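You operate a simulated robot arm through the tools that you are given. There is no shell and no other tool. Be economical: measure what you need, move in short steps, check, and stop when the job is done.

You are at the controls of a simulated robot arm. One attempt, no reset.

## Task
Put the yellow block from the black plate on the top of the cream table and the green block on the striped plate. Lift the blue cap open. Do these in any order.

Only the result counts: the job must be done as asked and must still hold three seconds after the hand-in. Knocking over, shifting, dropping, spilling or breaking anything else fails it. Lids that push on must go on centred and level and be pressed home; caps that screw on are set level and turned clockwise until they are tight.

## Robot
A 7-joint arm with a three-finger gripper on a trunk, on a base that drives. Base frame: it is fixed to the floor where the robot stands at the start and does not move with it; the origin is under the middle of the robot, x ahead of it, y to its left, z up; the surface under the hand at the start is at about z = 0.86. Units: m, degrees, N and s.
With the tool pointing down near the work surface it reaches from about 0.46 to 0.92 m from the robot's upright axis, wherever it stands. Its first joint turns from -166.0 to 166.0 degrees. Places, roughly: blue cap [-1.5, 0.2, 0.8]; top of the cream table [1.1, 1.4, 0.8]. Payload 2.69 kg.
Tool frame: the origin (TCP) lies between the finger pads and is the grasp point; the fingertips stand 0.029 m ahead of it; z points along the fingers, y is the line along which they close. The gripper opens to 0.12 m. The gripper's body begins 0.078 m behind the TCP.
Orientation is told as [roll, pitch, yaw] about the base's x, y, z axes, in that order, counted from this pose: with the fingers straight down and closing along the base's y, the tool's x points along the base's -x, its y along +y and its z along -z.

## Interface
- The arm moves only by the tool apply_moves. Its argument "rows" is a list of rows, each a list of 7 numbers: the opening in per cent of the stroke, from 0 (shut) to 100 (fully open), then the shift along the tool's x, y, z in mm, then the turn, a rotation vector about the tool's x, y, z in degrees. In form: [[fingers, tx, ty, tz, wx, wy, wz], ...]. A call has 1 to 20 rows; each row is the pose to reach, as a shift and turn from the pose commanded when the call began, along the tool's axes at that moment. Rows are played at 5 a second. More than 0.05 m and 8.6 degrees between two rows, or a gripper value outside its range, and nothing of the call is played. A pose out of reach is approached as far as the arm can. The call stops where the force on the tool passes 40 N (or 10 N more than at its start, if that is more) or the arm is blocked; 0.2 s more then pass. The fingers move at their own pace and stop on an object; they squeeze with about 33 N. The grip force told is the motor's: it shows also when the fingers shut on nothing. Time passes only in rows, and 0.2 s behind the last, so rows that repeat a pose let the fingers close. It gives the time, the measured TCP pose, the force on the tool (base axes), the opening and the grip force at its end, in the units of the frame above (readings bear some noise), with the torque about the TCP (base axes, N m) and any sound that the robot's microphone picked up.
- Cameras (640 x 400 px; columns grow to the right, rows downward): "scene" is now at [0.2304, -0.039, 1.3146]; the picture's right is [-0.45, -0.89, 0.00], its down [-0.62, 0.31, -0.73] and it looks along [0.65, -0.32, -0.69] (base axes); focal length 285 px, centre (320, 200). "wrist" rides on the gripper at [0.063, 0, -0.104] in the tool frame; the picture's right is [0.00, 1.00, 0.00], its down [-0.83, 0.00, -0.56] and it looks along [-0.56, 0.00, 0.83] (tool axes); focal length 275 px, centre (320, 200). There is no depth. A picture from a camera that has moved, and an enlarged one, comes with that camera's place and axes in the base frame and with its lens.
- capture(camera): a new picture of that camera. The clock stands still meanwhile.
- lift_body(by): slides the trunk up (or, below 0, down) by that many m; the arm and the scene camera ride with it, the base frame stays. It gives what a move gives, with no picture.
- drive_base(legs): drives the robot by 1 to 6 legs, each [ahead, left, turn to the left] in m, m and degrees, along the robot's own axes; the way and the turn of a leg run together, so that a leg with both is an arc; at most 1.5 m and 180 degrees a leg. The arm and the cameras ride along, it lands a little off, and it stops where it bumps. It gives what a move gives.
- head_to(pan, tilt): turns the head with the scene camera to pan (to the left, within 86 degrees either way) and tilt (down, from -29 to 69), counted from straight ahead of the robot. It gives what a move gives.
- zoom(camera, box): a new picture of the part [left, top, right, bottom] of that camera's present view, enlarged. The clock stands still meanwhile.
- finish_job(): hands the job in; it is judged then, once.

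Work in short steps. Places have to be worked out from the pictures, the camera data and where the tool is seen: move nearer, look again, correct. Check each grasp and each placing, and mend what went wrong. You have 165 turns and 108 pictures in all, those below and enlarged ones among them. Open the gripper and draw the arm clear of the work before you hand the job in, unless the task says otherwise; then end with one line.

The tools are called after "Call:" by a JSON object that holds its "name" and its "arguments". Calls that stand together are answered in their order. apply_moves: Moves the arm, as the interface text tells. Its arguments: {"type":"object","properties":{"rows":{"type":"array"}},"required":["rows"]} The other tools are called the same way: lift_body (by) slides the trunk up or down; drive_base (legs) drives the base; head_to (pan, tilt) turns the head that bears the scene camera; capture (camera) takes a picture; zoom (camera, box) takes an enlarged picture of a part of a camera's view; finish_job () hands the job in.

At the start:

```text
clock: 0.0
ee_pos: [0.5329, -0.2156, 1.0441]
tcp_rot: [0.0, 0.1, -0.1]
contact_force: [-1.4, -0.1, -0.6]
ft_torque: [-0.01, 0.02, -0.01]
grip_width: 0.1197
grip_force: 0.1
trunk travel left (down, up): [-0.575, 0.038]
robot x, y, heading: [-0.0001, -0.0005, -0.0]
head pan, tilt: [-26.6, 43.5]
```

scene: 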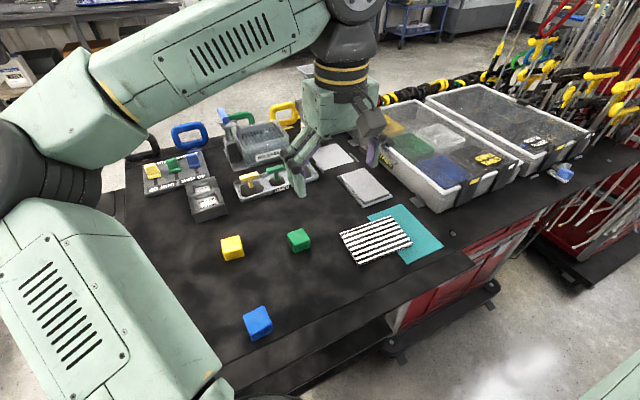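
wrist: 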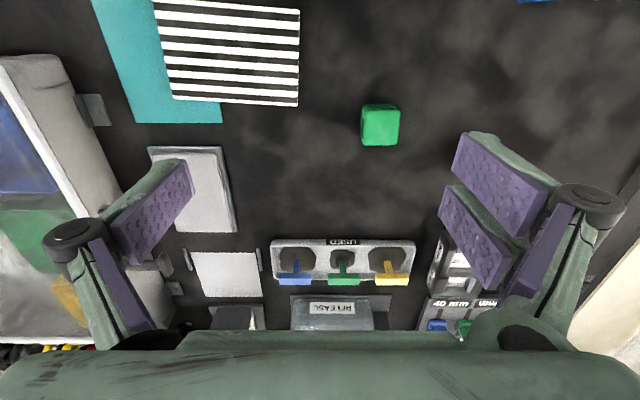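

The scene picture shows a yellow, a green and a blue block on a dark table, with a striped plate on the right. I'll enlarge the work area to see whether a black plate is there.

Call:
{"name": "zoom", "arguments": {"camera": "scene", "box": [120, 90, 440, 290]}}

Call:
{"name": "head_to", "arguments": {"pan": 50, "tilt": 25}}

Call:
{"name": "capture", "arguments": {"camera": "scene"}}

```text
2.00 times, centred on (280, 190) of scene
camera zoom: at [0.2304, -0.039, 1.3146], right [-0.45, -0.89, 0.0], down [-0.62, 0.31, -0.73], along [0.65, -0.32, -0.69], focal length 569 px, centre (400, 220)
```

zoom: 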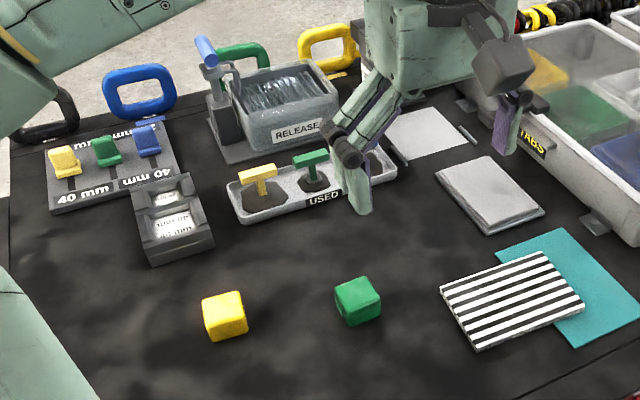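

```text
clock: 1.5
ee_pos: [0.5311, -0.2171, 1.0439]
tcp_rot: [0.0, 0.0, 0.0]
contact_force: [0.8, 0.1, -0.1]
ft_torque: [-0.02, -0.02, -0.02]
grip_width: 0.1203
grip_force: 0.1
trunk travel left (down, up): [-0.575, 0.038]
robot x, y, heading: [0.0014, -0.0008, 0.0]
head pan, tilt: [50.0, 25.0]
```

```text
104 pictures are left
camera scene: at [0.2159, 0.0684, 1.343], right [0.77, -0.64, 0.0], down [-0.27, -0.32, -0.91], along [0.58, 0.69, -0.42], focal length 285 px, centre (320, 200)
```

scene: 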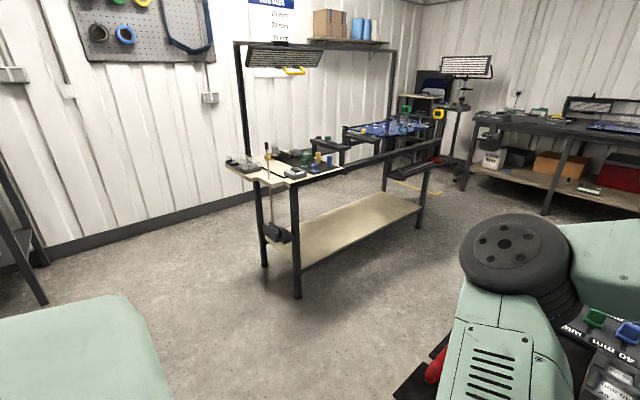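

A cream-topped table stands to the left with items on it. I'll enlarge it.

Call:
{"name": "zoom", "arguments": {"camera": "scene", "box": [215, 125, 375, 225]}}

Call:
{"name": "zoom", "arguments": {"camera": "scene", "box": [320, 60, 560, 210]}}

```text
4.00 times, centred on (295, 175) of scene
camera zoom: at [0.2159, 0.0684, 1.343], right [0.77, -0.64, 0.0], down [-0.27, -0.32, -0.91], along [0.58, 0.69, -0.42], focal length 1138 px, centre (420, 300)
```

zoom: 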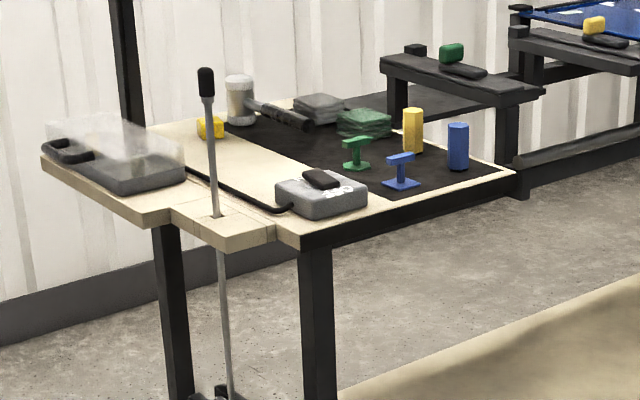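

```text
2.67 times, centred on (440, 135) of scene
camera zoom: at [0.2159, 0.0684, 1.343], right [0.77, -0.64, 0.0], down [-0.27, -0.32, -0.91], along [0.58, 0.69, -0.42], focal length 759 px, centre (0, 373)
```

zoom: 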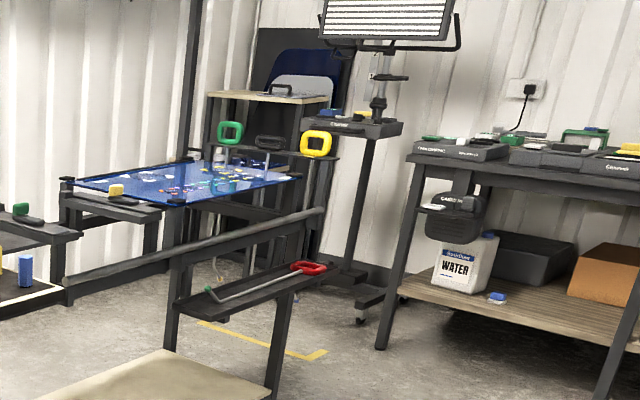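

The green block works out the same from both pictures, at about (0.56, -0.155). I'll move above it and look with the wrist camera.

Call:
{"name": "apply_moves", "arguments": {"rows": [[100, -15, 30, 20, 0, 0, 0], [100, -30, 61, 50, 0, 0, 0], [100, -30, 61, 70, 0, 0, 0]]}}

Call:
{"name": "capture", "arguments": {"camera": "wrist"}}

Call:
{"name": "head_to", "arguments": {"pan": -26.6, "tilt": 43.5}}

Call:
{"name": "capture", "arguments": {"camera": "scene"}}

```text
clock: 2.3
ee_pos: [0.5615, -0.1571, 0.9742]
tcp_rot: [0.1, 0.0, 0.0]
contact_force: [0.3, -0.4, -0.5]
ft_torque: [-0.03, -0.01, -0.01]
grip_width: 0.1198
grip_force: 0.0
trunk travel left (down, up): [-0.575, 0.038]
robot x, y, heading: [-0.0004, 0.0047, 0.0]
head pan, tilt: [50.0, 25.0]
```

```text
101 pictures are left
camera wrist: at [0.4982, -0.1561, 1.0794], right [0.0, 1.0, 0.0], down [0.83, 0.0, 0.56], along [0.56, 0.0, -0.83], focal length 275 px, centre (320, 200)
```

wrist: 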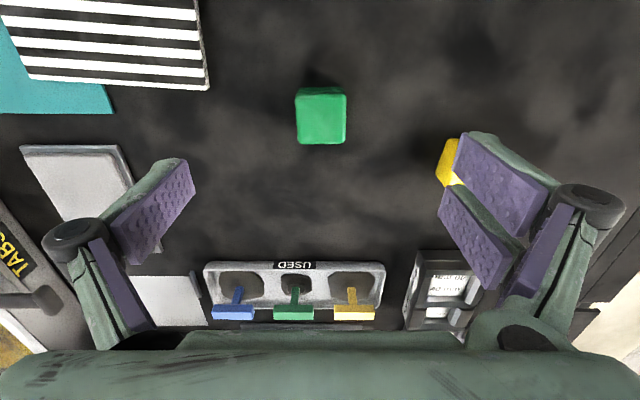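

```text
clock: 3.8
ee_pos: [0.5609, -0.1565, 0.9756]
tcp_rot: [0.1, -0.1, 0.0]
contact_force: [-0.6, 0.5, -0.2]
ft_torque: [0.02, -0.01, 0.02]
grip_width: 0.12
grip_force: 0.1
trunk travel left (down, up): [-0.575, 0.038]
robot x, y, heading: [0.0015, 0.0058, 0.2]
head pan, tilt: [-26.6, 43.5]
```

```text
100 pictures are left
camera scene: at [0.2304, -0.039, 1.3146], right [-0.45, -0.89, 0.0], down [-0.62, 0.31, -0.73], along [0.65, -0.32, -0.69], focal length 285 px, centre (320, 200)
```

scene: 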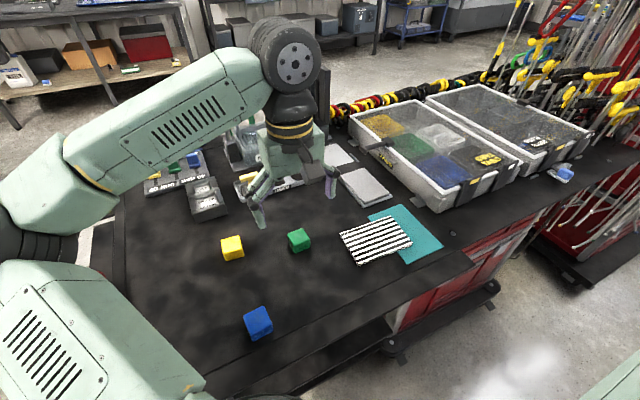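

The wrist view puts the green block right under the TCP at (0.562, -0.155). I'll go down to z≈0.895 and close on it.

Call:
{"name": "apply_moves", "arguments": {"rows": [[100, 0, 1, 30, 0, 0, 0], [100, 0, 1, 60, 0, 0, 0], [100, 0, 1, 79, 0, 0, 0], [20, 0, 1, 79, 0, 0, 0], [20, 0, 1, 79, 0, 0, 0], [20, 0, 1, 79, 0, 0, 0], [20, 0, 1, 79, 0, 0, 0], [20, 0, 1, 79, 0, 0, 0], [20, 0, 1, 79, 0, 0, 0]]}}

Call:
{"name": "capture", "arguments": {"camera": "wrist"}}

```text
clock: 5.8
ee_pos: [0.5611, -0.1559, 0.8962]
tcp_rot: [-0.1, 0.0, -0.1]
contact_force: [-0.5, -0.3, 1.1]
ft_torque: [-0.03, -0.01, 0.02]
grip_width: 0.0353
grip_force: 19.8
trunk travel left (down, up): [-0.575, 0.038]
robot x, y, heading: [-0.0003, -0.0002, 0.1]
head pan, tilt: [-26.6, 43.5]
```

```text
99 pictures are left
camera wrist: at [0.4975, -0.1543, 1.0004], right [0.0, 1.0, 0.0], down [0.83, 0.0, 0.56], along [0.56, 0.0, -0.83], focal length 275 px, centre (320, 200)
```

wrist: 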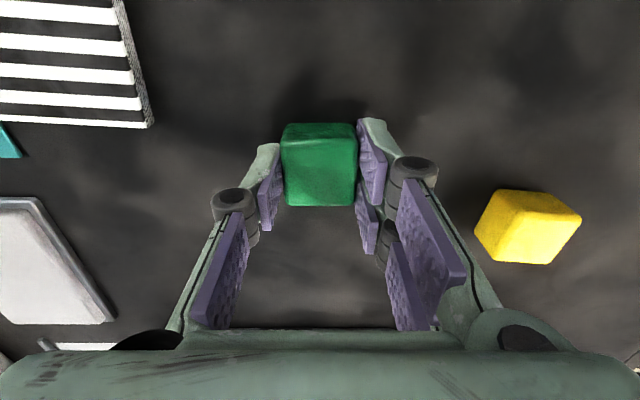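

The fingers stopped at 35 mm on the green block, and it sits centred. I'll lift and carry it over the far half of the striped plate, at (0.50, -0.322).

Call:
{"name": "apply_moves", "arguments": {"rows": [[20, 0, 0, -40, 0, 0, 0], [20, 0, 0, -80, 0, 0, 0], [20, 20, -40, -90, 0, 0, 0], [20, 40, -80, -90, 0, 0, 0], [20, 55, -120, -90, 0, 0, 0], [20, 61, -150, -90, 0, 0, 0], [20, 61, -166, -90, 0, 0, 0]]}}

Call:
{"name": "capture", "arguments": {"camera": "wrist"}}

Call:
{"name": "capture", "arguments": {"camera": "scene"}}

```text
clock: 7.4
ee_pos: [0.502, -0.3217, 0.9853]
tcp_rot: [0.0, -0.1, 0.0]
contact_force: [-0.1, 0.6, -1.7]
ft_torque: [-0.02, 0.0, -0.04]
grip_width: 0.035
grip_force: 33.0
trunk travel left (down, up): [-0.575, 0.038]
robot x, y, heading: [-0.0001, -0.0027, 0.2]
head pan, tilt: [-26.6, 43.5]
```

```text
98 pictures are left
camera wrist: at [0.4391, -0.3206, 1.0898], right [0.0, 1.0, 0.0], down [0.83, 0.0, 0.56], along [0.56, 0.0, -0.83], focal length 275 px, centre (320, 200)
```

wrist: 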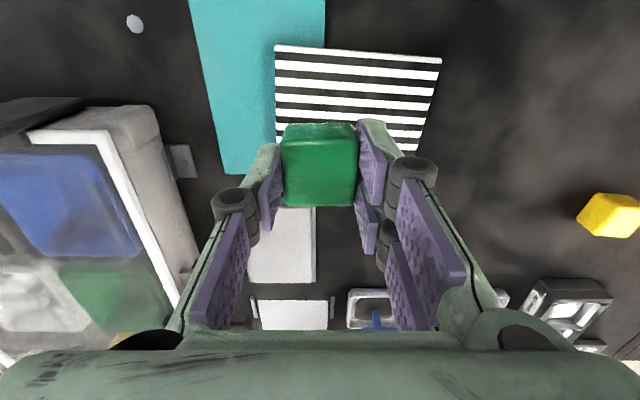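

```text
97 pictures are left
camera scene: at [0.2304, -0.0392, 1.3146], right [-0.45, -0.89, 0.0], down [-0.62, 0.31, -0.73], along [0.65, -0.32, -0.69], focal length 285 px, centre (320, 200)
```

scene: 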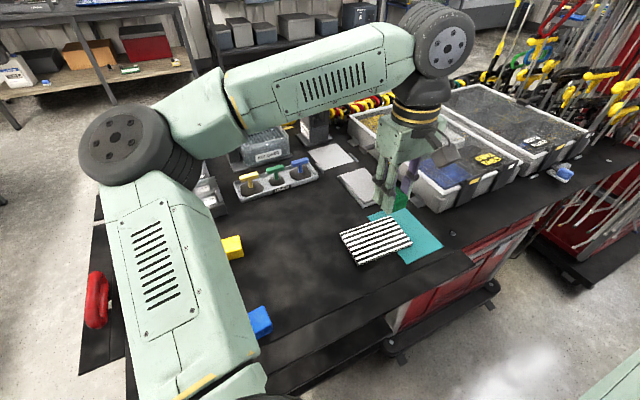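

The green block hangs over the plate's far half; I judge the plate at x 0.46–0.54, y −0.355…−0.236. I'll lower in small steps and watch the force.

Call:
{"name": "apply_moves", "arguments": {"rows": [[20, 2, -3, 30, 0, 0, 0], [20, 2, -3, 60, 0, 0, 0], [20, 2, -3, 70, 0, 0, 0], [20, 2, -3, 73, 0, 0, 0]]}}

Call:
{"name": "zoom", "arguments": {"camera": "scene", "box": [310, 160, 470, 280]}}

```text
clock: 8.4
ee_pos: [0.4985, -0.3226, 0.9122]
tcp_rot: [0.0, 0.0, 0.0]
contact_force: [0.6, 0.3, -0.1]
ft_torque: [-0.03, 0.0, 0.01]
grip_width: 0.0353
grip_force: 32.0
trunk travel left (down, up): [-0.575, 0.038]
robot x, y, heading: [0.0029, -0.0017, -0.2]
head pan, tilt: [-26.6, 43.5]
```

```text
3.33 times, centred on (390, 220) of scene
camera zoom: at [0.2304, -0.0391, 1.3146], right [-0.45, -0.89, 0.0], down [-0.62, 0.31, -0.73], along [0.65, -0.32, -0.69], focal length 949 px, centre (87, 133)
```

zoom: 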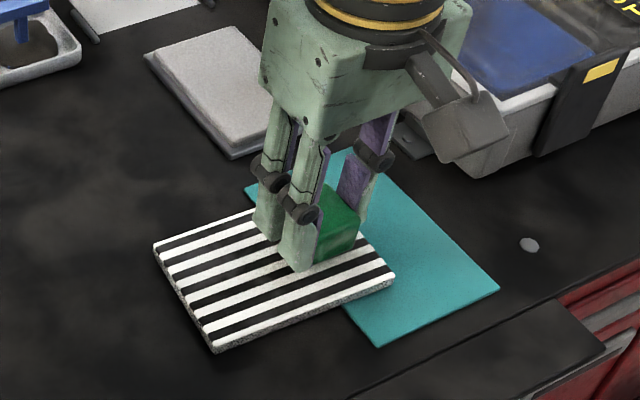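

The block is just above the plate. I'll continue down in 2 mm steps.

Call:
{"name": "apply_moves", "arguments": {"rows": [[20, 0, 0, 2, 0, 0, 0], [20, 0, 0, 4, 0, 0, 0]]}}

Call:
{"name": "apply_moves", "arguments": {"rows": [[20, 0, 0, 2, 0, 0, 0], [20, 0, 0, 4, 0, 0, 0]]}}

```text
clock: 9.0
ee_pos: [0.4988, -0.3234, 0.9084]
tcp_rot: [-0.1, 0.0, 0.0]
contact_force: [0.2, -1.2, 4.2]
ft_torque: [-0.07, -0.03, -0.03]
grip_width: 0.0348
grip_force: 33.1
trunk travel left (down, up): [-0.575, 0.038]
robot x, y, heading: [-0.001, -0.0002, 0.1]
head pan, tilt: [-26.6, 43.5]
```

```text
clock: 9.6
ee_pos: [0.4987, -0.3221, 0.9073]
tcp_rot: [-0.4, -0.2, 0.1]
contact_force: [0.8, -1.4, 39.4]
ft_torque: [0.04, 0.16, 0.0]
grip_width: 0.0351
grip_force: 33.0
trunk travel left (down, up): [-0.575, 0.038]
robot x, y, heading: [0.0029, -0.0025, -0.1]
head pan, tilt: [-26.6, 43.5]
```

The block is seated on the plate, with contact at TCP z≈0.908. I'll take off the push, open partway to about 58 mm and retreat upward.

Call:
{"name": "apply_moves", "arguments": {"rows": [[20, 0, 0, -3, 0, 0, 0], [20, 0, 0, -3.5, 0, 0, 0], [50, 0, 0, -3.5, 0, 0, 0], [50, 0, 0, -3.5, 0, 0, 0], [50, 0, 0, -3.5, 0, 0, 0], [50, 0, 0, -40, 0, 0, 0], [50, 0, 0, -80, 0, 0, 0]]}}

Call:
{"name": "zoom", "arguments": {"camera": "scene", "box": [310, 160, 470, 280]}}

Call:
{"name": "capture", "arguments": {"camera": "wrist"}}

```text
clock: 11.2
ee_pos: [0.498, -0.3249, 0.9833]
tcp_rot: [0.0, -0.1, -0.2]
contact_force: [-1.1, -0.6, 1.5]
ft_torque: [-0.01, 0.03, 0.0]
grip_width: 0.0601
grip_force: 0.0
trunk travel left (down, up): [-0.575, 0.038]
robot x, y, heading: [0.0006, 0.0017, -0.0]
head pan, tilt: [-26.6, 43.5]
```

```text
3.33 times, centred on (390, 220) of scene
camera zoom: at [0.2301, -0.039, 1.3146], right [-0.45, -0.89, 0.0], down [-0.62, 0.31, -0.73], along [0.65, -0.32, -0.69], focal length 949 px, centre (87, 133)
```

zoom: 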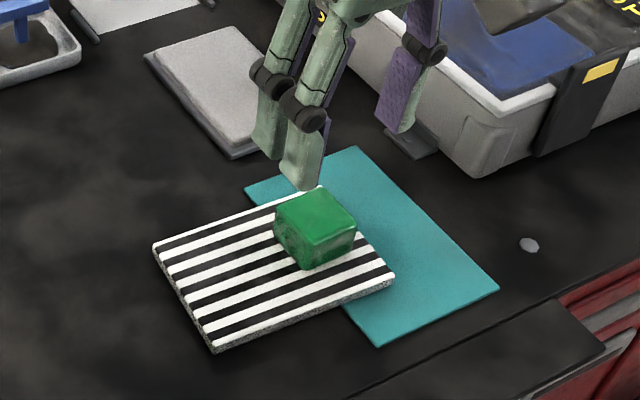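

```text
94 pictures are left
camera wrist: at [0.4353, -0.324, 1.0886], right [0.0, 1.0, 0.0], down [0.83, 0.0, 0.56], along [0.56, 0.0, -0.83], focal length 275 px, centre (320, 200)
```

wrist: 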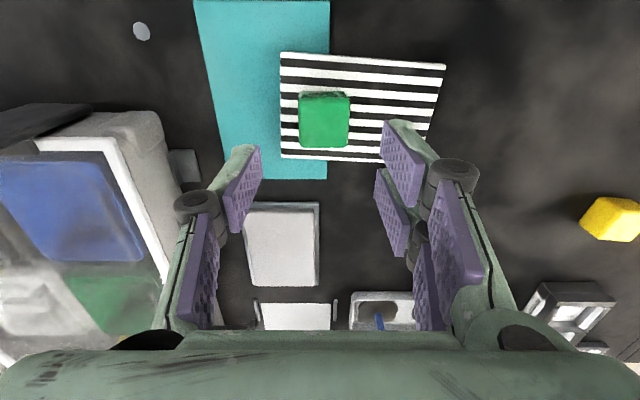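

The green block sits cleanly on the plate. Now I'll raise the arm clear and look left and behind to find the black plate and the blue cap.

Call:
{"name": "apply_moves", "arguments": {"rows": [[50, 0, 0, -50, 0, 0, 0], [50, 0, 0, -100, 0, 0, 0], [50, 0, 50, -150, 0, 0, 0], [50, 0, 100, -200, 0, 0, 0], [50, 0, 150, -220, 0, 0, 0], [50, 0, 200, -220, 0, 0, 0]]}}

Call:
{"name": "head_to", "arguments": {"pan": 86, "tilt": 25}}

Call:
{"name": "capture", "arguments": {"camera": "scene"}}

```text
refused: row 3 steps farther than a row can; nothing moved
```

```text
clock: 13.1
ee_pos: [0.4986, -0.3262, 0.9836]
tcp_rot: [0.0, 0.0, 0.0]
contact_force: [0.4, -0.1, -0.8]
ft_torque: [0.01, 0.01, 0.0]
grip_width: 0.0601
grip_force: 0.1
trunk travel left (down, up): [-0.575, 0.038]
robot x, y, heading: [0.0004, -0.001, -0.0]
head pan, tilt: [85.9, 25.0]
```

```text
93 pictures are left
camera scene: at [0.1632, 0.0898, 1.343], right [1.0, -0.07, 0.0], down [-0.03, -0.42, -0.91], along [0.06, 0.9, -0.42], focal length 285 px, centre (320, 200)
```

scene: 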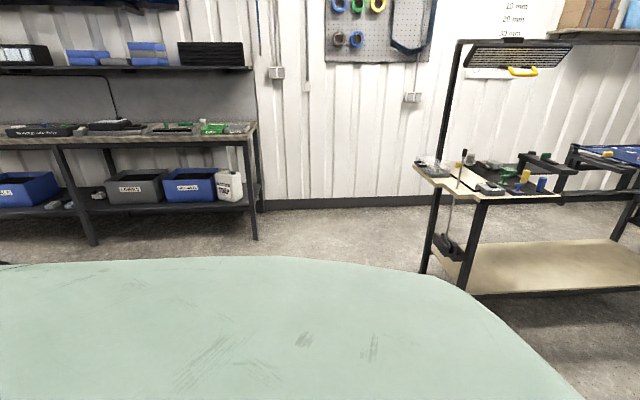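

The floor to the left is clear. I'll raise the arm, then drive left towards the cream table.

Call:
{"name": "apply_moves", "arguments": {"rows": [[50, 0, 0, -50, 0, 0, 0], [50, 0, 0, -100, 0, 0, 0], [50, 0, 30, -135, 0, 0, 0], [50, 0, 60, -170, 0, 0, 0], [50, 0, 95, -200, 0, 0, 0], [50, 0, 140, -210, 0, 0, 0], [50, 0, 185, -220, 0, 0, 0], [50, 0, 230, -220, 0, 0, 0]]}}

Call:
{"name": "drive_base", "arguments": {"legs": [[0, 0.9, 0]]}}

Call:
{"name": "head_to", "arguments": {"pan": 30, "tilt": 35}}

Call:
{"name": "capture", "arguments": {"camera": "scene"}}

```text
clock: 14.9
ee_pos: [0.4952, -0.0919, 1.1639]
tcp_rot: [-0.4, -0.1, -0.1]
contact_force: [0.2, 0.1, -0.4]
ft_torque: [0.02, -0.01, 0.0]
grip_width: 0.0597
grip_force: 0.1
out of reach, approached as far as the arm can: row 5, 6, 7, 8
trunk travel left (down, up): [-0.575, 0.038]
robot x, y, heading: [0.0026, -0.0034, -0.2]
head pan, tilt: [85.9, 25.0]
```

```text
clock: 22.4
ee_pos: [0.5007, 0.8193, 1.1635]
tcp_rot: [-0.5, -0.1, -1.0]
contact_force: [0.6, 1.0, 0.2]
ft_torque: [-0.04, -0.03, 0.0]
grip_width: 0.0602
grip_force: 0.0
trunk travel left (down, up): [-0.575, 0.038]
robot x, y, heading: [0.0025, 0.922, -0.6]
head pan, tilt: [85.9, 25.0]
```

```text
clock: 23.6
ee_pos: [0.5021, 0.8185, 1.1629]
tcp_rot: [-0.4, -0.1, -0.9]
contact_force: [0.4, -0.5, -0.7]
ft_torque: [0.01, 0.01, 0.0]
grip_width: 0.06
grip_force: 0.1
trunk travel left (down, up): [-0.575, 0.038]
robot x, y, heading: [0.0044, 0.9199, -0.7]
head pan, tilt: [30.0, 35.0]
```

```text
92 pictures are left
camera scene: at [0.24, 0.9579, 1.3273], right [0.49, -0.87, 0.0], down [-0.5, -0.28, -0.82], along [0.71, 0.4, -0.57], focal length 285 px, centre (320, 200)
```

scene: 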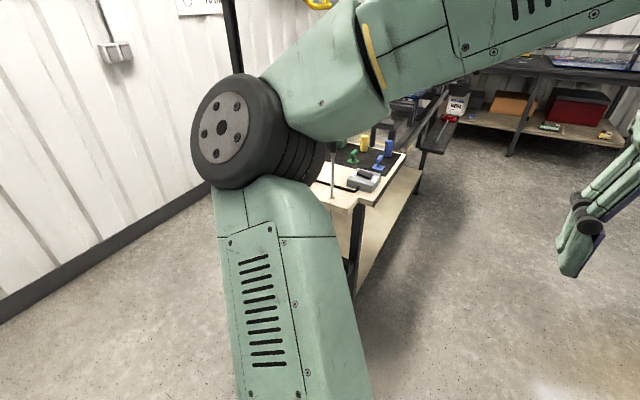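

The arm blocks the view of the table. I'll turn left 55° so the table lies to the right of the arm, then look again.

Call:
{"name": "drive_base", "arguments": {"legs": [[0.15, 0, 0], [0, 0, 60]]}}

Call:
{"name": "head_to", "arguments": {"pan": -38, "tilt": 32}}

Call:
{"name": "capture", "arguments": {"camera": "scene"}}

```text
clock: 27.7
ee_pos: [0.4948, 1.292, 1.1639]
tcp_rot: [-0.4, -0.1, 58.6]
contact_force: [-0.1, 0.4, 0.5]
ft_torque: [0.01, 0.02, -0.02]
grip_width: 0.06
grip_force: 0.0
trunk travel left (down, up): [-0.575, 0.038]
robot x, y, heading: [0.1576, 0.9172, 58.5]
head pan, tilt: [30.0, 35.0]
```

```text
clock: 29.1
ee_pos: [0.496, 1.2928, 1.1624]
tcp_rot: [-0.4, -0.1, 58.6]
contact_force: [-0.1, 0.7, 0.3]
ft_torque: [-0.01, -0.01, 0.05]
grip_width: 0.0598
grip_force: 0.1
trunk travel left (down, up): [-0.575, 0.038]
robot x, y, heading: [0.1588, 0.9202, 58.6]
head pan, tilt: [-38.0, 32.0]
```

```text
91 pictures are left
camera scene: at [0.324, 1.0798, 1.3319], right [0.35, -0.94, 0.0], down [-0.5, -0.19, -0.85], along [0.79, 0.3, -0.53], focal length 285 px, centre (320, 200)
```

scene: 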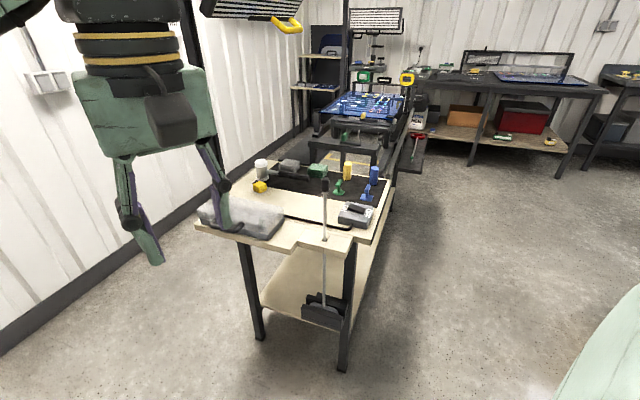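

Call:
{"name": "zoom", "arguments": {"camera": "scene", "box": [190, 130, 430, 280]}}

```text
2.67 times, centred on (310, 205) of scene
camera zoom: at [0.324, 1.0798, 1.3319], right [0.35, -0.94, 0.0], down [-0.5, -0.19, -0.85], along [0.79, 0.3, -0.53], focal length 759 px, centre (347, 187)
```

zoom: 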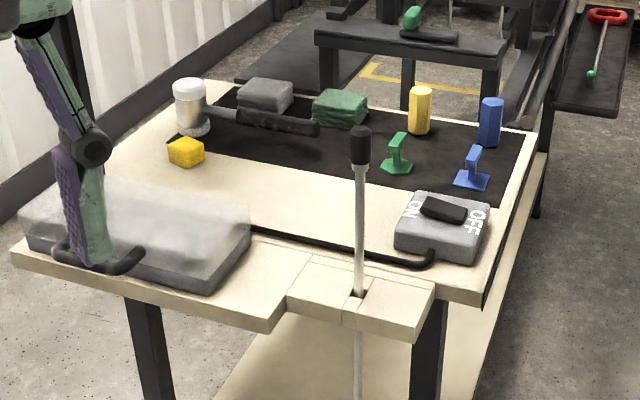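

A yellow block lies directly on the cream top, and there is no plate under it. I'll look at the place of the blue cap, behind the start, to search for a black plate.

Call:
{"name": "drive_base", "arguments": {"legs": [[0, 0, 130]]}}

Call:
{"name": "head_to", "arguments": {"pan": 0, "tilt": 25}}

Call:
{"name": "capture", "arguments": {"camera": "scene"}}

Call:
{"name": "head_to", "arguments": {"pan": 50, "tilt": 25}}

Call:
{"name": "capture", "arguments": {"camera": "scene"}}

```text
clock: 35.0
ee_pos: [-0.3459, 0.948, 1.1634]
tcp_rot: [-0.4, -0.1, -172.9]
contact_force: [-0.1, -0.1, 0.0]
ft_torque: [0.02, -0.01, 0.0]
grip_width: 0.0599
grip_force: 0.0
trunk travel left (down, up): [-0.575, 0.038]
robot x, y, heading: [0.1584, 0.9129, -172.7]
head pan, tilt: [-38.0, 32.0]
```

```text
clock: 36.0
ee_pos: [-0.3442, 0.9479, 1.1636]
tcp_rot: [-0.4, -0.1, -172.8]
contact_force: [-0.4, 0.6, -0.1]
ft_torque: [-0.03, 0.01, -0.02]
grip_width: 0.0598
grip_force: 0.1
trunk travel left (down, up): [-0.575, 0.038]
robot x, y, heading: [0.1557, 0.9154, -173.1]
head pan, tilt: [0.0, 25.0]
```

```text
89 pictures are left
camera scene: at [-0.0873, 0.8845, 1.343], right [-0.12, 0.99, 0.0], down [0.42, 0.05, -0.91], along [-0.9, -0.11, -0.42], focal length 285 px, centre (320, 200)
```

scene: 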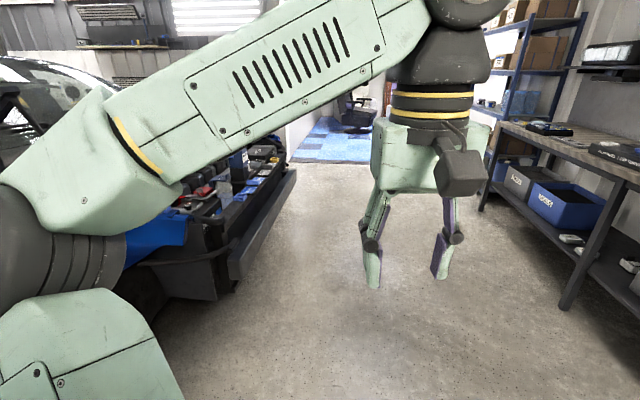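

```text
clock: 37.2
ee_pos: [-0.3453, 0.9477, 1.1636]
tcp_rot: [-0.4, -0.2, -173.1]
contact_force: [0.5, -0.7, 0.8]
ft_torque: [0.0, 0.02, 0.01]
grip_width: 0.0601
grip_force: 0.2
trunk travel left (down, up): [-0.575, 0.038]
robot x, y, heading: [0.1581, 0.9173, -172.9]
head pan, tilt: [50.0, 25.0]
```

```text
88 pictures are left
camera scene: at [-0.0459, 0.8184, 1.343], right [-0.84, 0.54, 0.0], down [0.23, 0.35, -0.91], along [-0.49, -0.76, -0.42], focal length 285 px, centre (320, 200)
```

scene: 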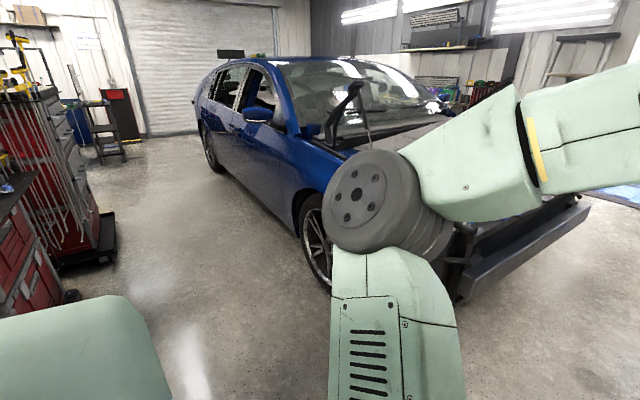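

The blue cap must be in the engine bay of the car, whose front bumper I judge at y≈0.42. I'll drive to about (-1.4, 1.0) and turn to look into it.

Call:
{"name": "drive_base", "arguments": {"legs": [[1.5, -0.28, 0], [0, 0, 125]]}}

Call:
{"name": "head_to", "arguments": {"pan": -45, "tilt": 40}}

Call:
{"name": "capture", "arguments": {"camera": "scene"}}

```text
refused: leg 1 is longer than a leg can be; nothing moved
```

```text
clock: 38.9
ee_pos: [-0.3459, 0.9486, 1.1635]
tcp_rot: [-0.4, -0.1, -173.0]
contact_force: [-0.6, 0.5, -0.3]
ft_torque: [-0.02, -0.01, 0.04]
grip_width: 0.0597
grip_force: 0.1
trunk travel left (down, up): [-0.575, 0.038]
robot x, y, heading: [0.1556, 0.9173, -172.9]
head pan, tilt: [-45.0, 40.0]
```

```text
87 pictures are left
camera scene: at [-0.0629, 0.948, 1.3197], right [0.61, 0.79, 0.0], down [0.51, -0.39, -0.77], along [-0.6, 0.47, -0.64], focal length 285 px, centre (320, 200)
```

scene: 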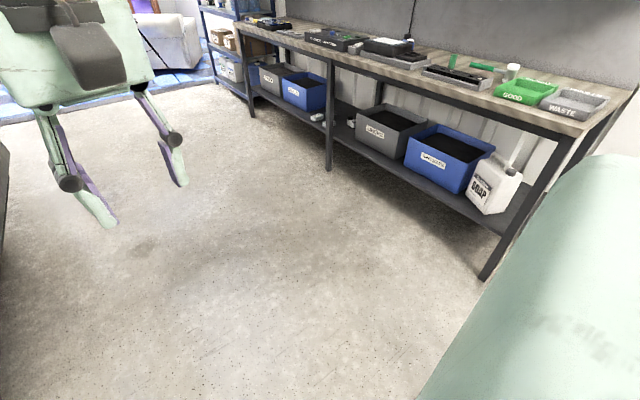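

That leg was too long, so I'll split it in two.

Call:
{"name": "drive_base", "arguments": {"legs": [[1.4, -0.2, 0], [0.05, -0.05, 125]]}}

Call:
{"name": "capture", "arguments": {"camera": "scene"}}

```text
clock: 51.3
ee_pos: [-1.0538, 0.4883, 1.1631]
tcp_rot: [-0.4, -0.1, -48.7]
contact_force: [0.9, -0.2, 0.6]
ft_torque: [0.01, -0.01, 0.0]
grip_width: 0.0601
grip_force: 0.0
trunk travel left (down, up): [-0.575, 0.038]
robot x, y, heading: [-1.315, 0.9234, -48.8]
head pan, tilt: [-45.0, 40.0]
```

```text
86 pictures are left
camera scene: at [-1.2146, 0.7189, 1.3197], right [-1.0, 0.06, 0.0], down [0.04, 0.64, -0.77], along [-0.05, -0.76, -0.64], focal length 285 px, centre (320, 200)
```

scene: 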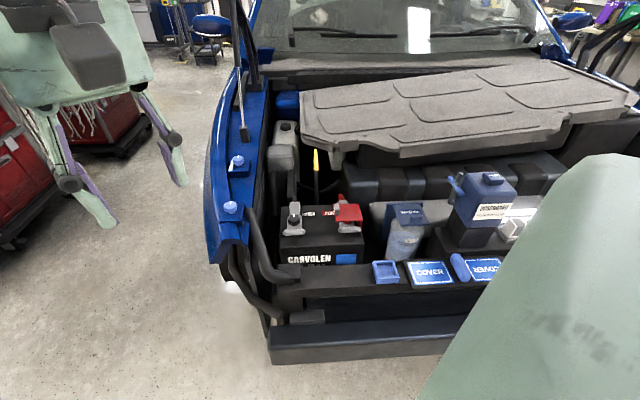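

The blue cap at about [-1.5, 0.2, 0.8] projects onto the item near (407, 215). I'll enlarge it.

Call:
{"name": "zoom", "arguments": {"camera": "scene", "box": [340, 150, 540, 290]}}

Call:
{"name": "zoom", "arguments": {"camera": "scene", "box": [200, 80, 360, 280]}}

```text
2.86 times, centred on (440, 220) of scene
camera zoom: at [-1.2146, 0.7189, 1.3197], right [-1.0, 0.06, 0.0], down [0.04, 0.64, -0.77], along [-0.05, -0.76, -0.64], focal length 813 px, centre (-23, 143)
```

zoom: 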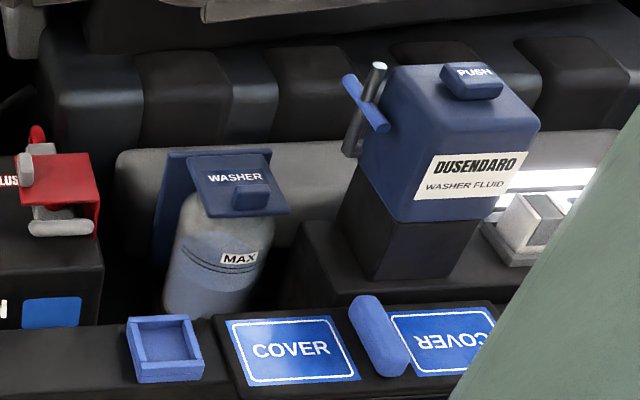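

```text
2.00 times, centred on (280, 180) of scene
camera zoom: at [-1.2146, 0.7189, 1.3197], right [-1.0, 0.06, 0.0], down [0.04, 0.64, -0.77], along [-0.05, -0.76, -0.64], focal length 569 px, centre (400, 240)
```

zoom: 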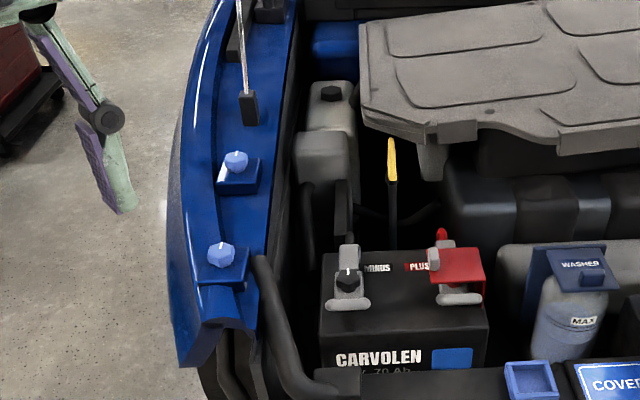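

The WASHER lid is hinged at its back with a small knob at the front edge, near (-1.497, 0.20, 0.81). I'll face it squarely, with the lid straight ahead at about 0.7 m.

Call:
{"name": "drive_base", "arguments": {"legs": [[0, 0, -41], [0, -0.17, 0]]}}

Call:
{"name": "head_to", "arguments": {"pan": 0, "tilt": 45}}

Call:
{"name": "capture", "arguments": {"camera": "scene"}}

Call:
{"name": "capture", "arguments": {"camera": "wrist"}}

```text
clock: 55.2
ee_pos: [-1.5707, 0.4245, 1.1645]
tcp_rot: [-0.4, -0.2, -89.7]
contact_force: [-0.5, 0.1, -0.2]
ft_torque: [-0.02, 0.0, 0.02]
grip_width: 0.0601
grip_force: 0.0
trunk travel left (down, up): [-0.575, 0.038]
robot x, y, heading: [-1.4828, 0.9222, -89.7]
head pan, tilt: [-45.0, 40.0]
```

```text
clock: 56.3
ee_pos: [-1.569, 0.426, 1.1639]
tcp_rot: [-0.4, 0.0, -89.5]
contact_force: [0.0, 0.1, 0.1]
ft_torque: [-0.02, -0.01, -0.01]
grip_width: 0.0601
grip_force: 0.2
trunk travel left (down, up): [-0.575, 0.038]
robot x, y, heading: [-1.4833, 0.9191, -89.8]
head pan, tilt: [0.0, 45.0]
```

```text
83 pictures are left
camera scene: at [-1.4791, 0.6825, 1.3124], right [-1.0, -0.01, 0.0], down [0.0, 0.71, -0.71], along [0.0, -0.71, -0.71], focal length 285 px, centre (320, 200)
```

scene: 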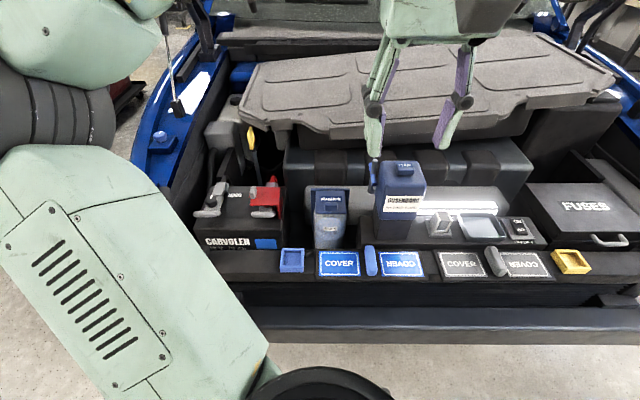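

```text
82 pictures are left
camera wrist: at [-1.5705, 0.4891, 1.2685], right [1.0, 0.01, -0.01], down [0.01, -0.83, 0.56], along [0.0, -0.56, -0.83], focal length 275 px, centre (320, 200)
```

wrist: 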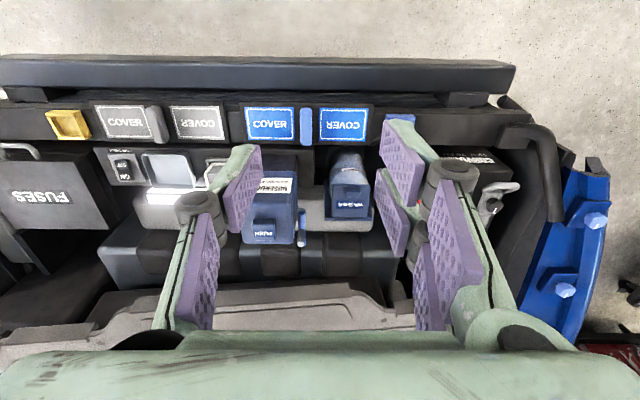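

The WASHER lid is visible in both cameras, so I'll enlarge both to triangulate it and understand the knob and hinge.

Call:
{"name": "zoom", "arguments": {"camera": "scene", "box": [290, 150, 450, 260]}}

Call:
{"name": "zoom", "arguments": {"camera": "wrist", "box": [240, 140, 400, 250]}}

```text
3.64 times, centred on (370, 205) of scene
camera zoom: at [-1.4791, 0.6825, 1.3124], right [-1.0, -0.01, 0.0], down [0.0, 0.71, -0.71], along [0.0, -0.71, -0.71], focal length 1035 px, centre (138, 182)
```

zoom: 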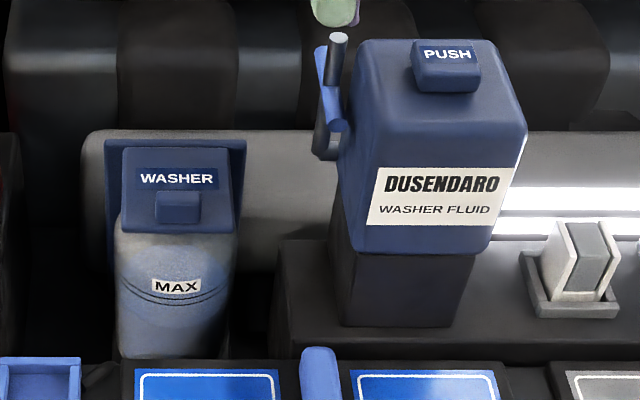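

```text
3.64 times, centred on (320, 195) of wrist
camera zoom: at [-1.5705, 0.4891, 1.2685], right [1.0, 0.01, -0.01], down [0.01, -0.83, 0.56], along [0.0, -0.56, -0.83], focal length 1001 px, centre (320, 218)
```

zoom: 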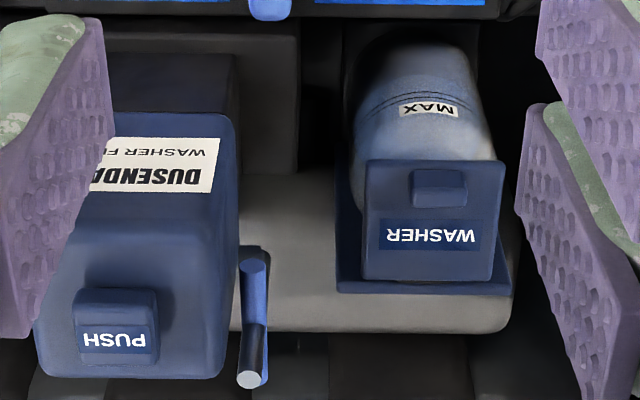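

The knob triangulates to about (-1.506, 0.198, 0.805), and the tall box's peg is at x≈-1.59, so a vertical approach just clears it. I'll move in closer for a better look.

Call:
{"name": "apply_moves", "arguments": {"rows": [[50, -30, 20, 30, 0, 0, 0], [50, -60, 40, 60, 0, 0, 0], [50, -85, 60, 95, 0, 0, 0], [50, -105, 64, 130, 0, 0, 0], [50, -105, 64, 160, 0, 0, 0]]}}

Call:
{"name": "capture", "arguments": {"camera": "wrist"}}

Call:
{"name": "zoom", "arguments": {"camera": "scene", "box": [290, 150, 450, 260]}}

```text
clock: 57.5
ee_pos: [-1.5073, 0.3205, 1.0046]
tcp_rot: [-0.3, -0.1, -89.7]
contact_force: [0.5, -0.7, 0.8]
ft_torque: [0.02, 0.0, -0.01]
grip_width: 0.06
grip_force: 0.2
trunk travel left (down, up): [-0.575, 0.038]
robot x, y, heading: [-1.4817, 0.9222, -89.6]
head pan, tilt: [0.0, 45.0]
```

```text
79 pictures are left
camera wrist: at [-1.5071, 0.3851, 1.1089], right [1.0, 0.01, -0.01], down [0.01, -0.83, 0.56], along [0.0, -0.56, -0.83], focal length 275 px, centre (320, 200)
```

wrist: 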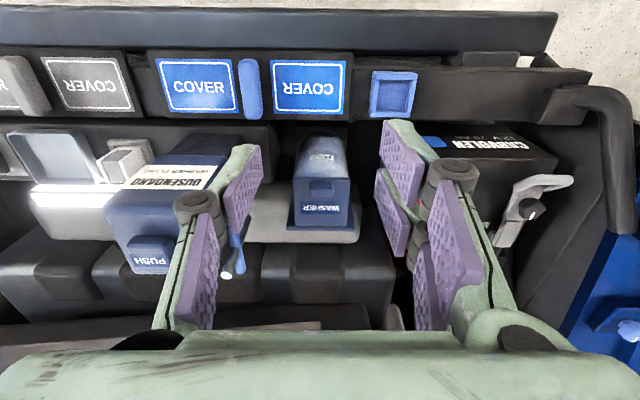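

```text
3.64 times, centred on (370, 205) of scene
camera zoom: at [-1.479, 0.6824, 1.3125], right [-1.0, -0.01, 0.0], down [0.0, 0.71, -0.71], along [0.0, -0.71, -0.71], focal length 1035 px, centre (138, 182)
```

zoom: 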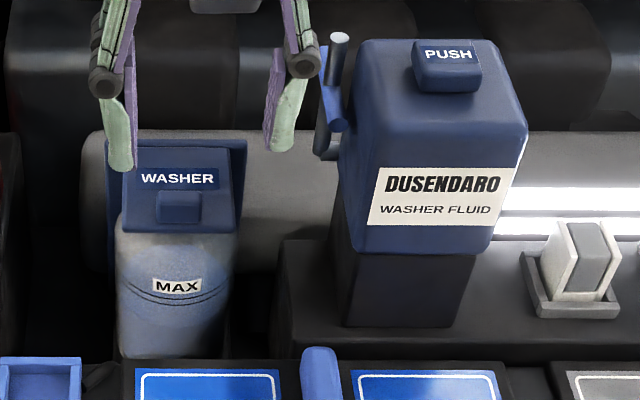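

Call:
{"name": "zoom", "arguments": {"camera": "wrist", "box": [270, 120, 370, 240]}}

```text
3.33 times, centred on (320, 180) of wrist
camera zoom: at [-1.5071, 0.3851, 1.1089], right [1.0, 0.01, -0.01], down [0.01, -0.83, 0.56], along [0.0, -0.56, -0.83], focal length 918 px, centre (320, 267)
```

zoom: 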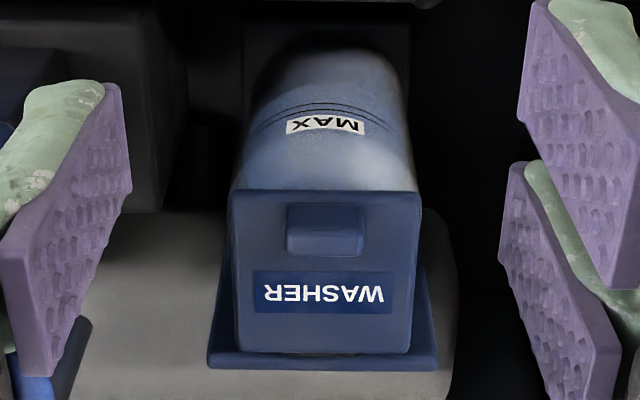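

Two views agree: knob at about (-1.505, 0.19, 0.80), roughly 31 mm wide, with the hinge near y 0.125. I'll move above it, with the fingertips still about 3 cm over it.

Call:
{"name": "apply_moves", "arguments": {"rows": [[50, -45, 2, 20, 0, 0, 0], [50, -90, 2, 40, 0, 0, 0], [50, -130, 2, 65, 0, 0, 0], [50, -130, 2, 105, 0, 0, 0], [50, -130, 2, 145, 0, 0, 0]]}}

Call:
{"name": "zoom", "arguments": {"camera": "wrist", "box": [220, 80, 420, 240]}}

Call:
{"name": "zoom", "arguments": {"camera": "scene", "box": [290, 150, 450, 260]}}

```text
clock: 58.7
ee_pos: [-1.5055, 0.1917, 0.8579]
tcp_rot: [-0.3, 0.0, -89.7]
contact_force: [0.0, 0.5, 0.2]
ft_torque: [-0.04, 0.01, 0.02]
grip_width: 0.0601
grip_force: 0.0
trunk travel left (down, up): [-0.575, 0.038]
robot x, y, heading: [-1.484, 0.9234, -89.4]
head pan, tilt: [0.0, 45.0]
```

```text
2.50 times, centred on (320, 160) of wrist
camera zoom: at [-1.5058, 0.2551, 0.9621], right [1.0, 0.01, -0.01], down [0.01, -0.83, 0.56], along [0.0, -0.56, -0.83], focal length 688 px, centre (320, 300)
```

zoom: 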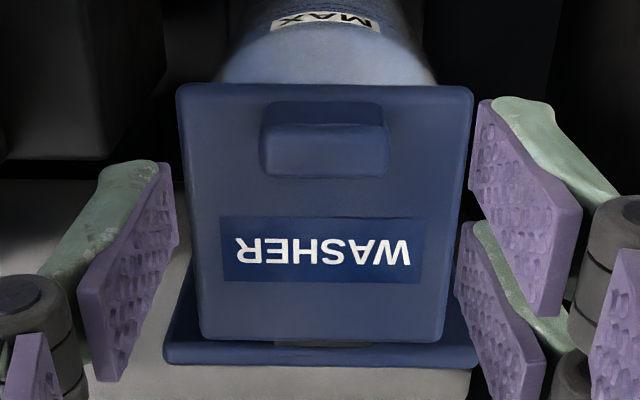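

```text
3.64 times, centred on (370, 205) of scene
camera zoom: at [-1.479, 0.6824, 1.3124], right [-1.0, -0.01, 0.0], down [0.0, 0.71, -0.71], along [0.0, -0.71, -0.71], focal length 1035 px, centre (138, 182)
```

zoom: 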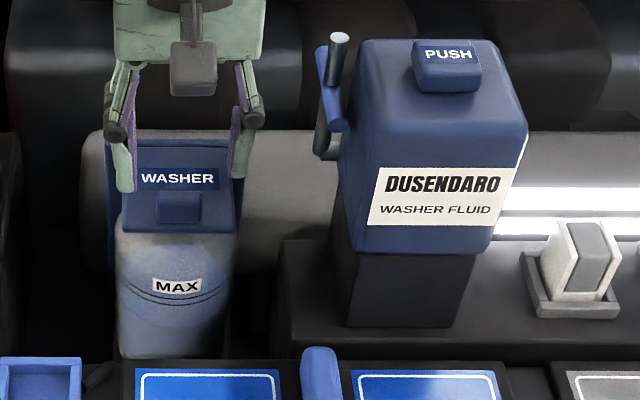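

Up close, the knob spans y 0.188–0.200 and z 0.792–0.808, centred at x -1.5046. I'll lower the tips to either side of it and close.

Call:
{"name": "apply_moves", "arguments": {"rows": [[50, 2, 1, 15, 0, 0, 0], [50, 2, 1, 28, 0, 0, 0], [50, 2, 1, 33, 0, 0, 0], [15, 2, 1, 33, 0, 0, 0], [15, 2, 1, 33, 0, 0, 0], [15, 2, 1, 33, 0, 0, 0], [15, 2, 1, 33, 0, 0, 0]]}}

Call:
{"name": "zoom", "arguments": {"camera": "wrist", "box": [220, 80, 420, 240]}}

```text
clock: 60.3
ee_pos: [-1.5022, 0.1927, 0.8268]
tcp_rot: [-0.5, -0.1, -89.7]
contact_force: [-1.8, -0.4, -1.4]
ft_torque: [0.1, -0.03, -0.13]
grip_width: 0.0314
grip_force: 38.8
trunk travel left (down, up): [-0.575, 0.038]
robot x, y, heading: [-1.4809, 0.9205, -89.5]
head pan, tilt: [0.0, 45.0]
```

```text
2.50 times, centred on (320, 160) of wrist
camera zoom: at [-1.5049, 0.2565, 0.9306], right [1.0, 0.01, -0.01], down [0.01, -0.83, 0.56], along [0.0, -0.56, -0.83], focal length 688 px, centre (320, 300)
```

zoom: 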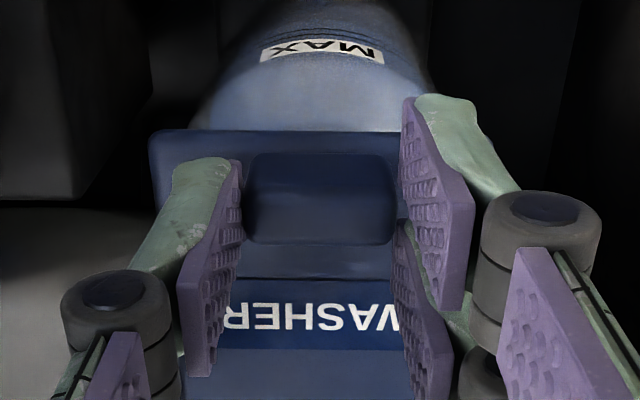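

The fingers stopped at 31.4 mm on the knob. I'll lift along an arc about the hinge, first by 20°, letting the knob pivot between the pads.

Call:
{"name": "apply_moves", "arguments": {"rows": [[15, -1.5, 0, -6, 0, 0, 0], [15, -4, 0, -12.3, 0, 0, 0], [15, -7, 0, -18, 0, 0, 0], [15, -10.2, 0, -23.6, 0, 0, 0]]}}

Call:
{"name": "zoom", "arguments": {"camera": "scene", "box": [290, 150, 450, 260]}}

```text
clock: 61.3
ee_pos: [-1.5038, 0.183, 0.8496]
tcp_rot: [-0.5, 0.1, -89.7]
contact_force: [-5.9, 11.0, -10.5]
ft_torque: [1.51, 0.05, -0.09]
grip_width: 0.0317
grip_force: 44.7
trunk travel left (down, up): [-0.575, 0.038]
robot x, y, heading: [-1.4826, 0.9209, -89.5]
head pan, tilt: [0.0, 45.0]
```

```text
3.64 times, centred on (370, 205) of scene
camera zoom: at [-1.4795, 0.6822, 1.3124], right [-1.0, -0.01, 0.0], down [0.0, 0.71, -0.71], along [0.0, -0.71, -0.71], focal length 1035 px, centre (138, 182)
```

zoom: 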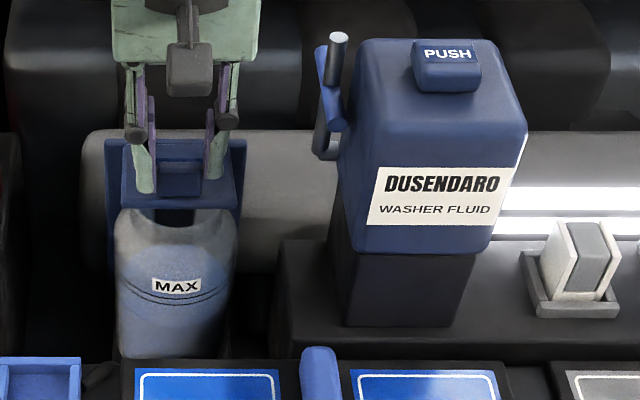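

The lid is swinging open, with moderate forces from the pads twisting. I'll go on along the arc to about 50°, tilting the tool slightly to ease the twist.

Call:
{"name": "apply_moves", "arguments": {"rows": [[15, -5, 0, -5, 0, 2.5, 0], [15, -10.2, 0, -10, 0, 5, 0], [15, -16, 0, -14.5, 0, 7.5, 0], [15, -21.9, 0, -18.3, 0, 10, 0], [15, -28.3, 0, -21.7, 0, 12.5, 0], [15, -35, 0, -24.6, 0, 15, 0]]}}

Call:
{"name": "zoom", "arguments": {"camera": "scene", "box": [290, 150, 450, 260]}}

```text
clock: 62.7
ee_pos: [-1.5036, 0.1475, 0.8752]
tcp_rot: [-0.4, 15.0, -89.8]
contact_force: [-12.9, 14.6, -2.3]
ft_torque: [1.43, 0.19, -0.01]
grip_width: 0.0313
grip_force: 45.0
trunk travel left (down, up): [-0.575, 0.038]
robot x, y, heading: [-1.4782, 0.9219, -89.6]
head pan, tilt: [0.0, 45.0]
```

```text
3.64 times, centred on (370, 205) of scene
camera zoom: at [-1.4799, 0.6832, 1.3126], right [-1.0, -0.01, 0.0], down [0.0, 0.71, -0.71], along [0.0, -0.71, -0.71], focal length 1035 px, centre (138, 182)
```

zoom: 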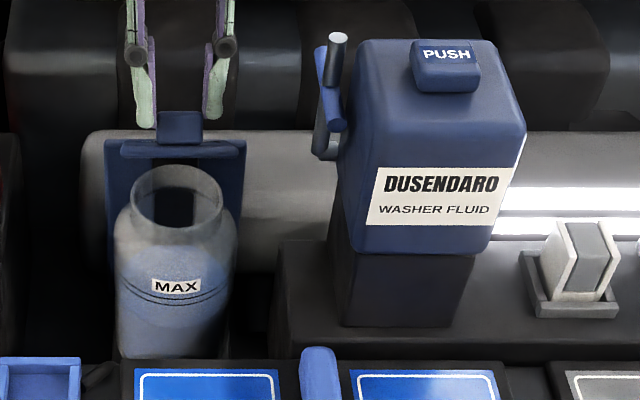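

The lid is at about 50° with the grip still holding. I'll continue to about 80°.

Call:
{"name": "apply_moves", "arguments": {"rows": [[15, -6, 0, -4, 0, 2.5, 0], [15, -12.6, 0, -7.6, 0, 5, 0], [15, -19.5, 0, -10.5, 0, 7.5, 0], [15, -26.3, 0, -13.2, 0, 10, 0], [15, -33.5, 0, -15, 0, 12.5, 0], [15, -40.6, 0, -16.4, 0, 15, 0]]}}

Call:
{"name": "zoom", "arguments": {"camera": "scene", "box": [290, 150, 450, 260]}}

Call:
{"name": "capture", "arguments": {"camera": "wrist"}}

```text
clock: 64.1
ee_pos: [-1.5039, 0.1114, 0.8776]
tcp_rot: [-0.5, 29.9, -90.0]
contact_force: [-10.8, 4.8, 35.3]
ft_torque: [0.35, 0.45, -0.13]
grip_width: 0.0321
grip_force: 45.3
out of reach, approached as far as the arm can: row 6
trunk travel left (down, up): [-0.575, 0.038]
robot x, y, heading: [-1.4808, 0.9239, -89.4]
head pan, tilt: [0.0, 45.0]
```

```text
3.64 times, centred on (370, 205) of scene
camera zoom: at [-1.4796, 0.6857, 1.3136], right [-1.0, -0.01, 0.0], down [0.0, 0.7, -0.71], along [0.0, -0.71, -0.7], focal length 1035 px, centre (138, 182)
```

zoom: 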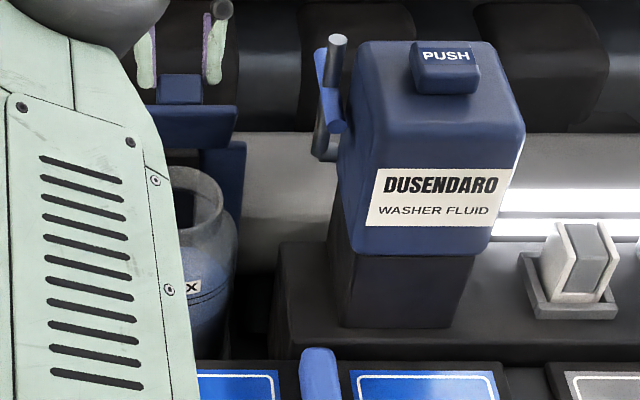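

```text
70 pictures are left
camera wrist: at [-1.5042, 0.1151, 0.9991], right [1.0, 0.01, -0.01], down [0.01, -1.0, 0.07], along [-0.01, -0.07, -1.0], focal length 275 px, centre (320, 200)
```

wrist: 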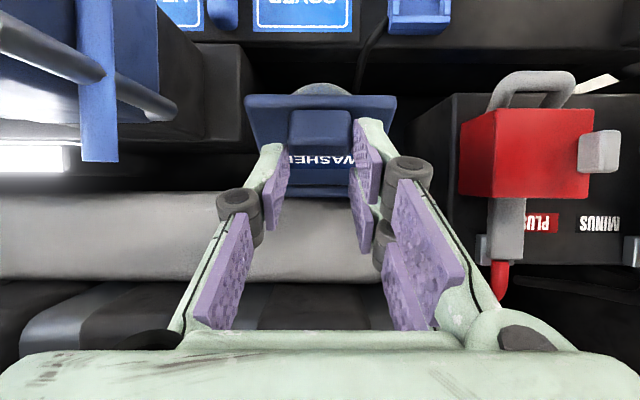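

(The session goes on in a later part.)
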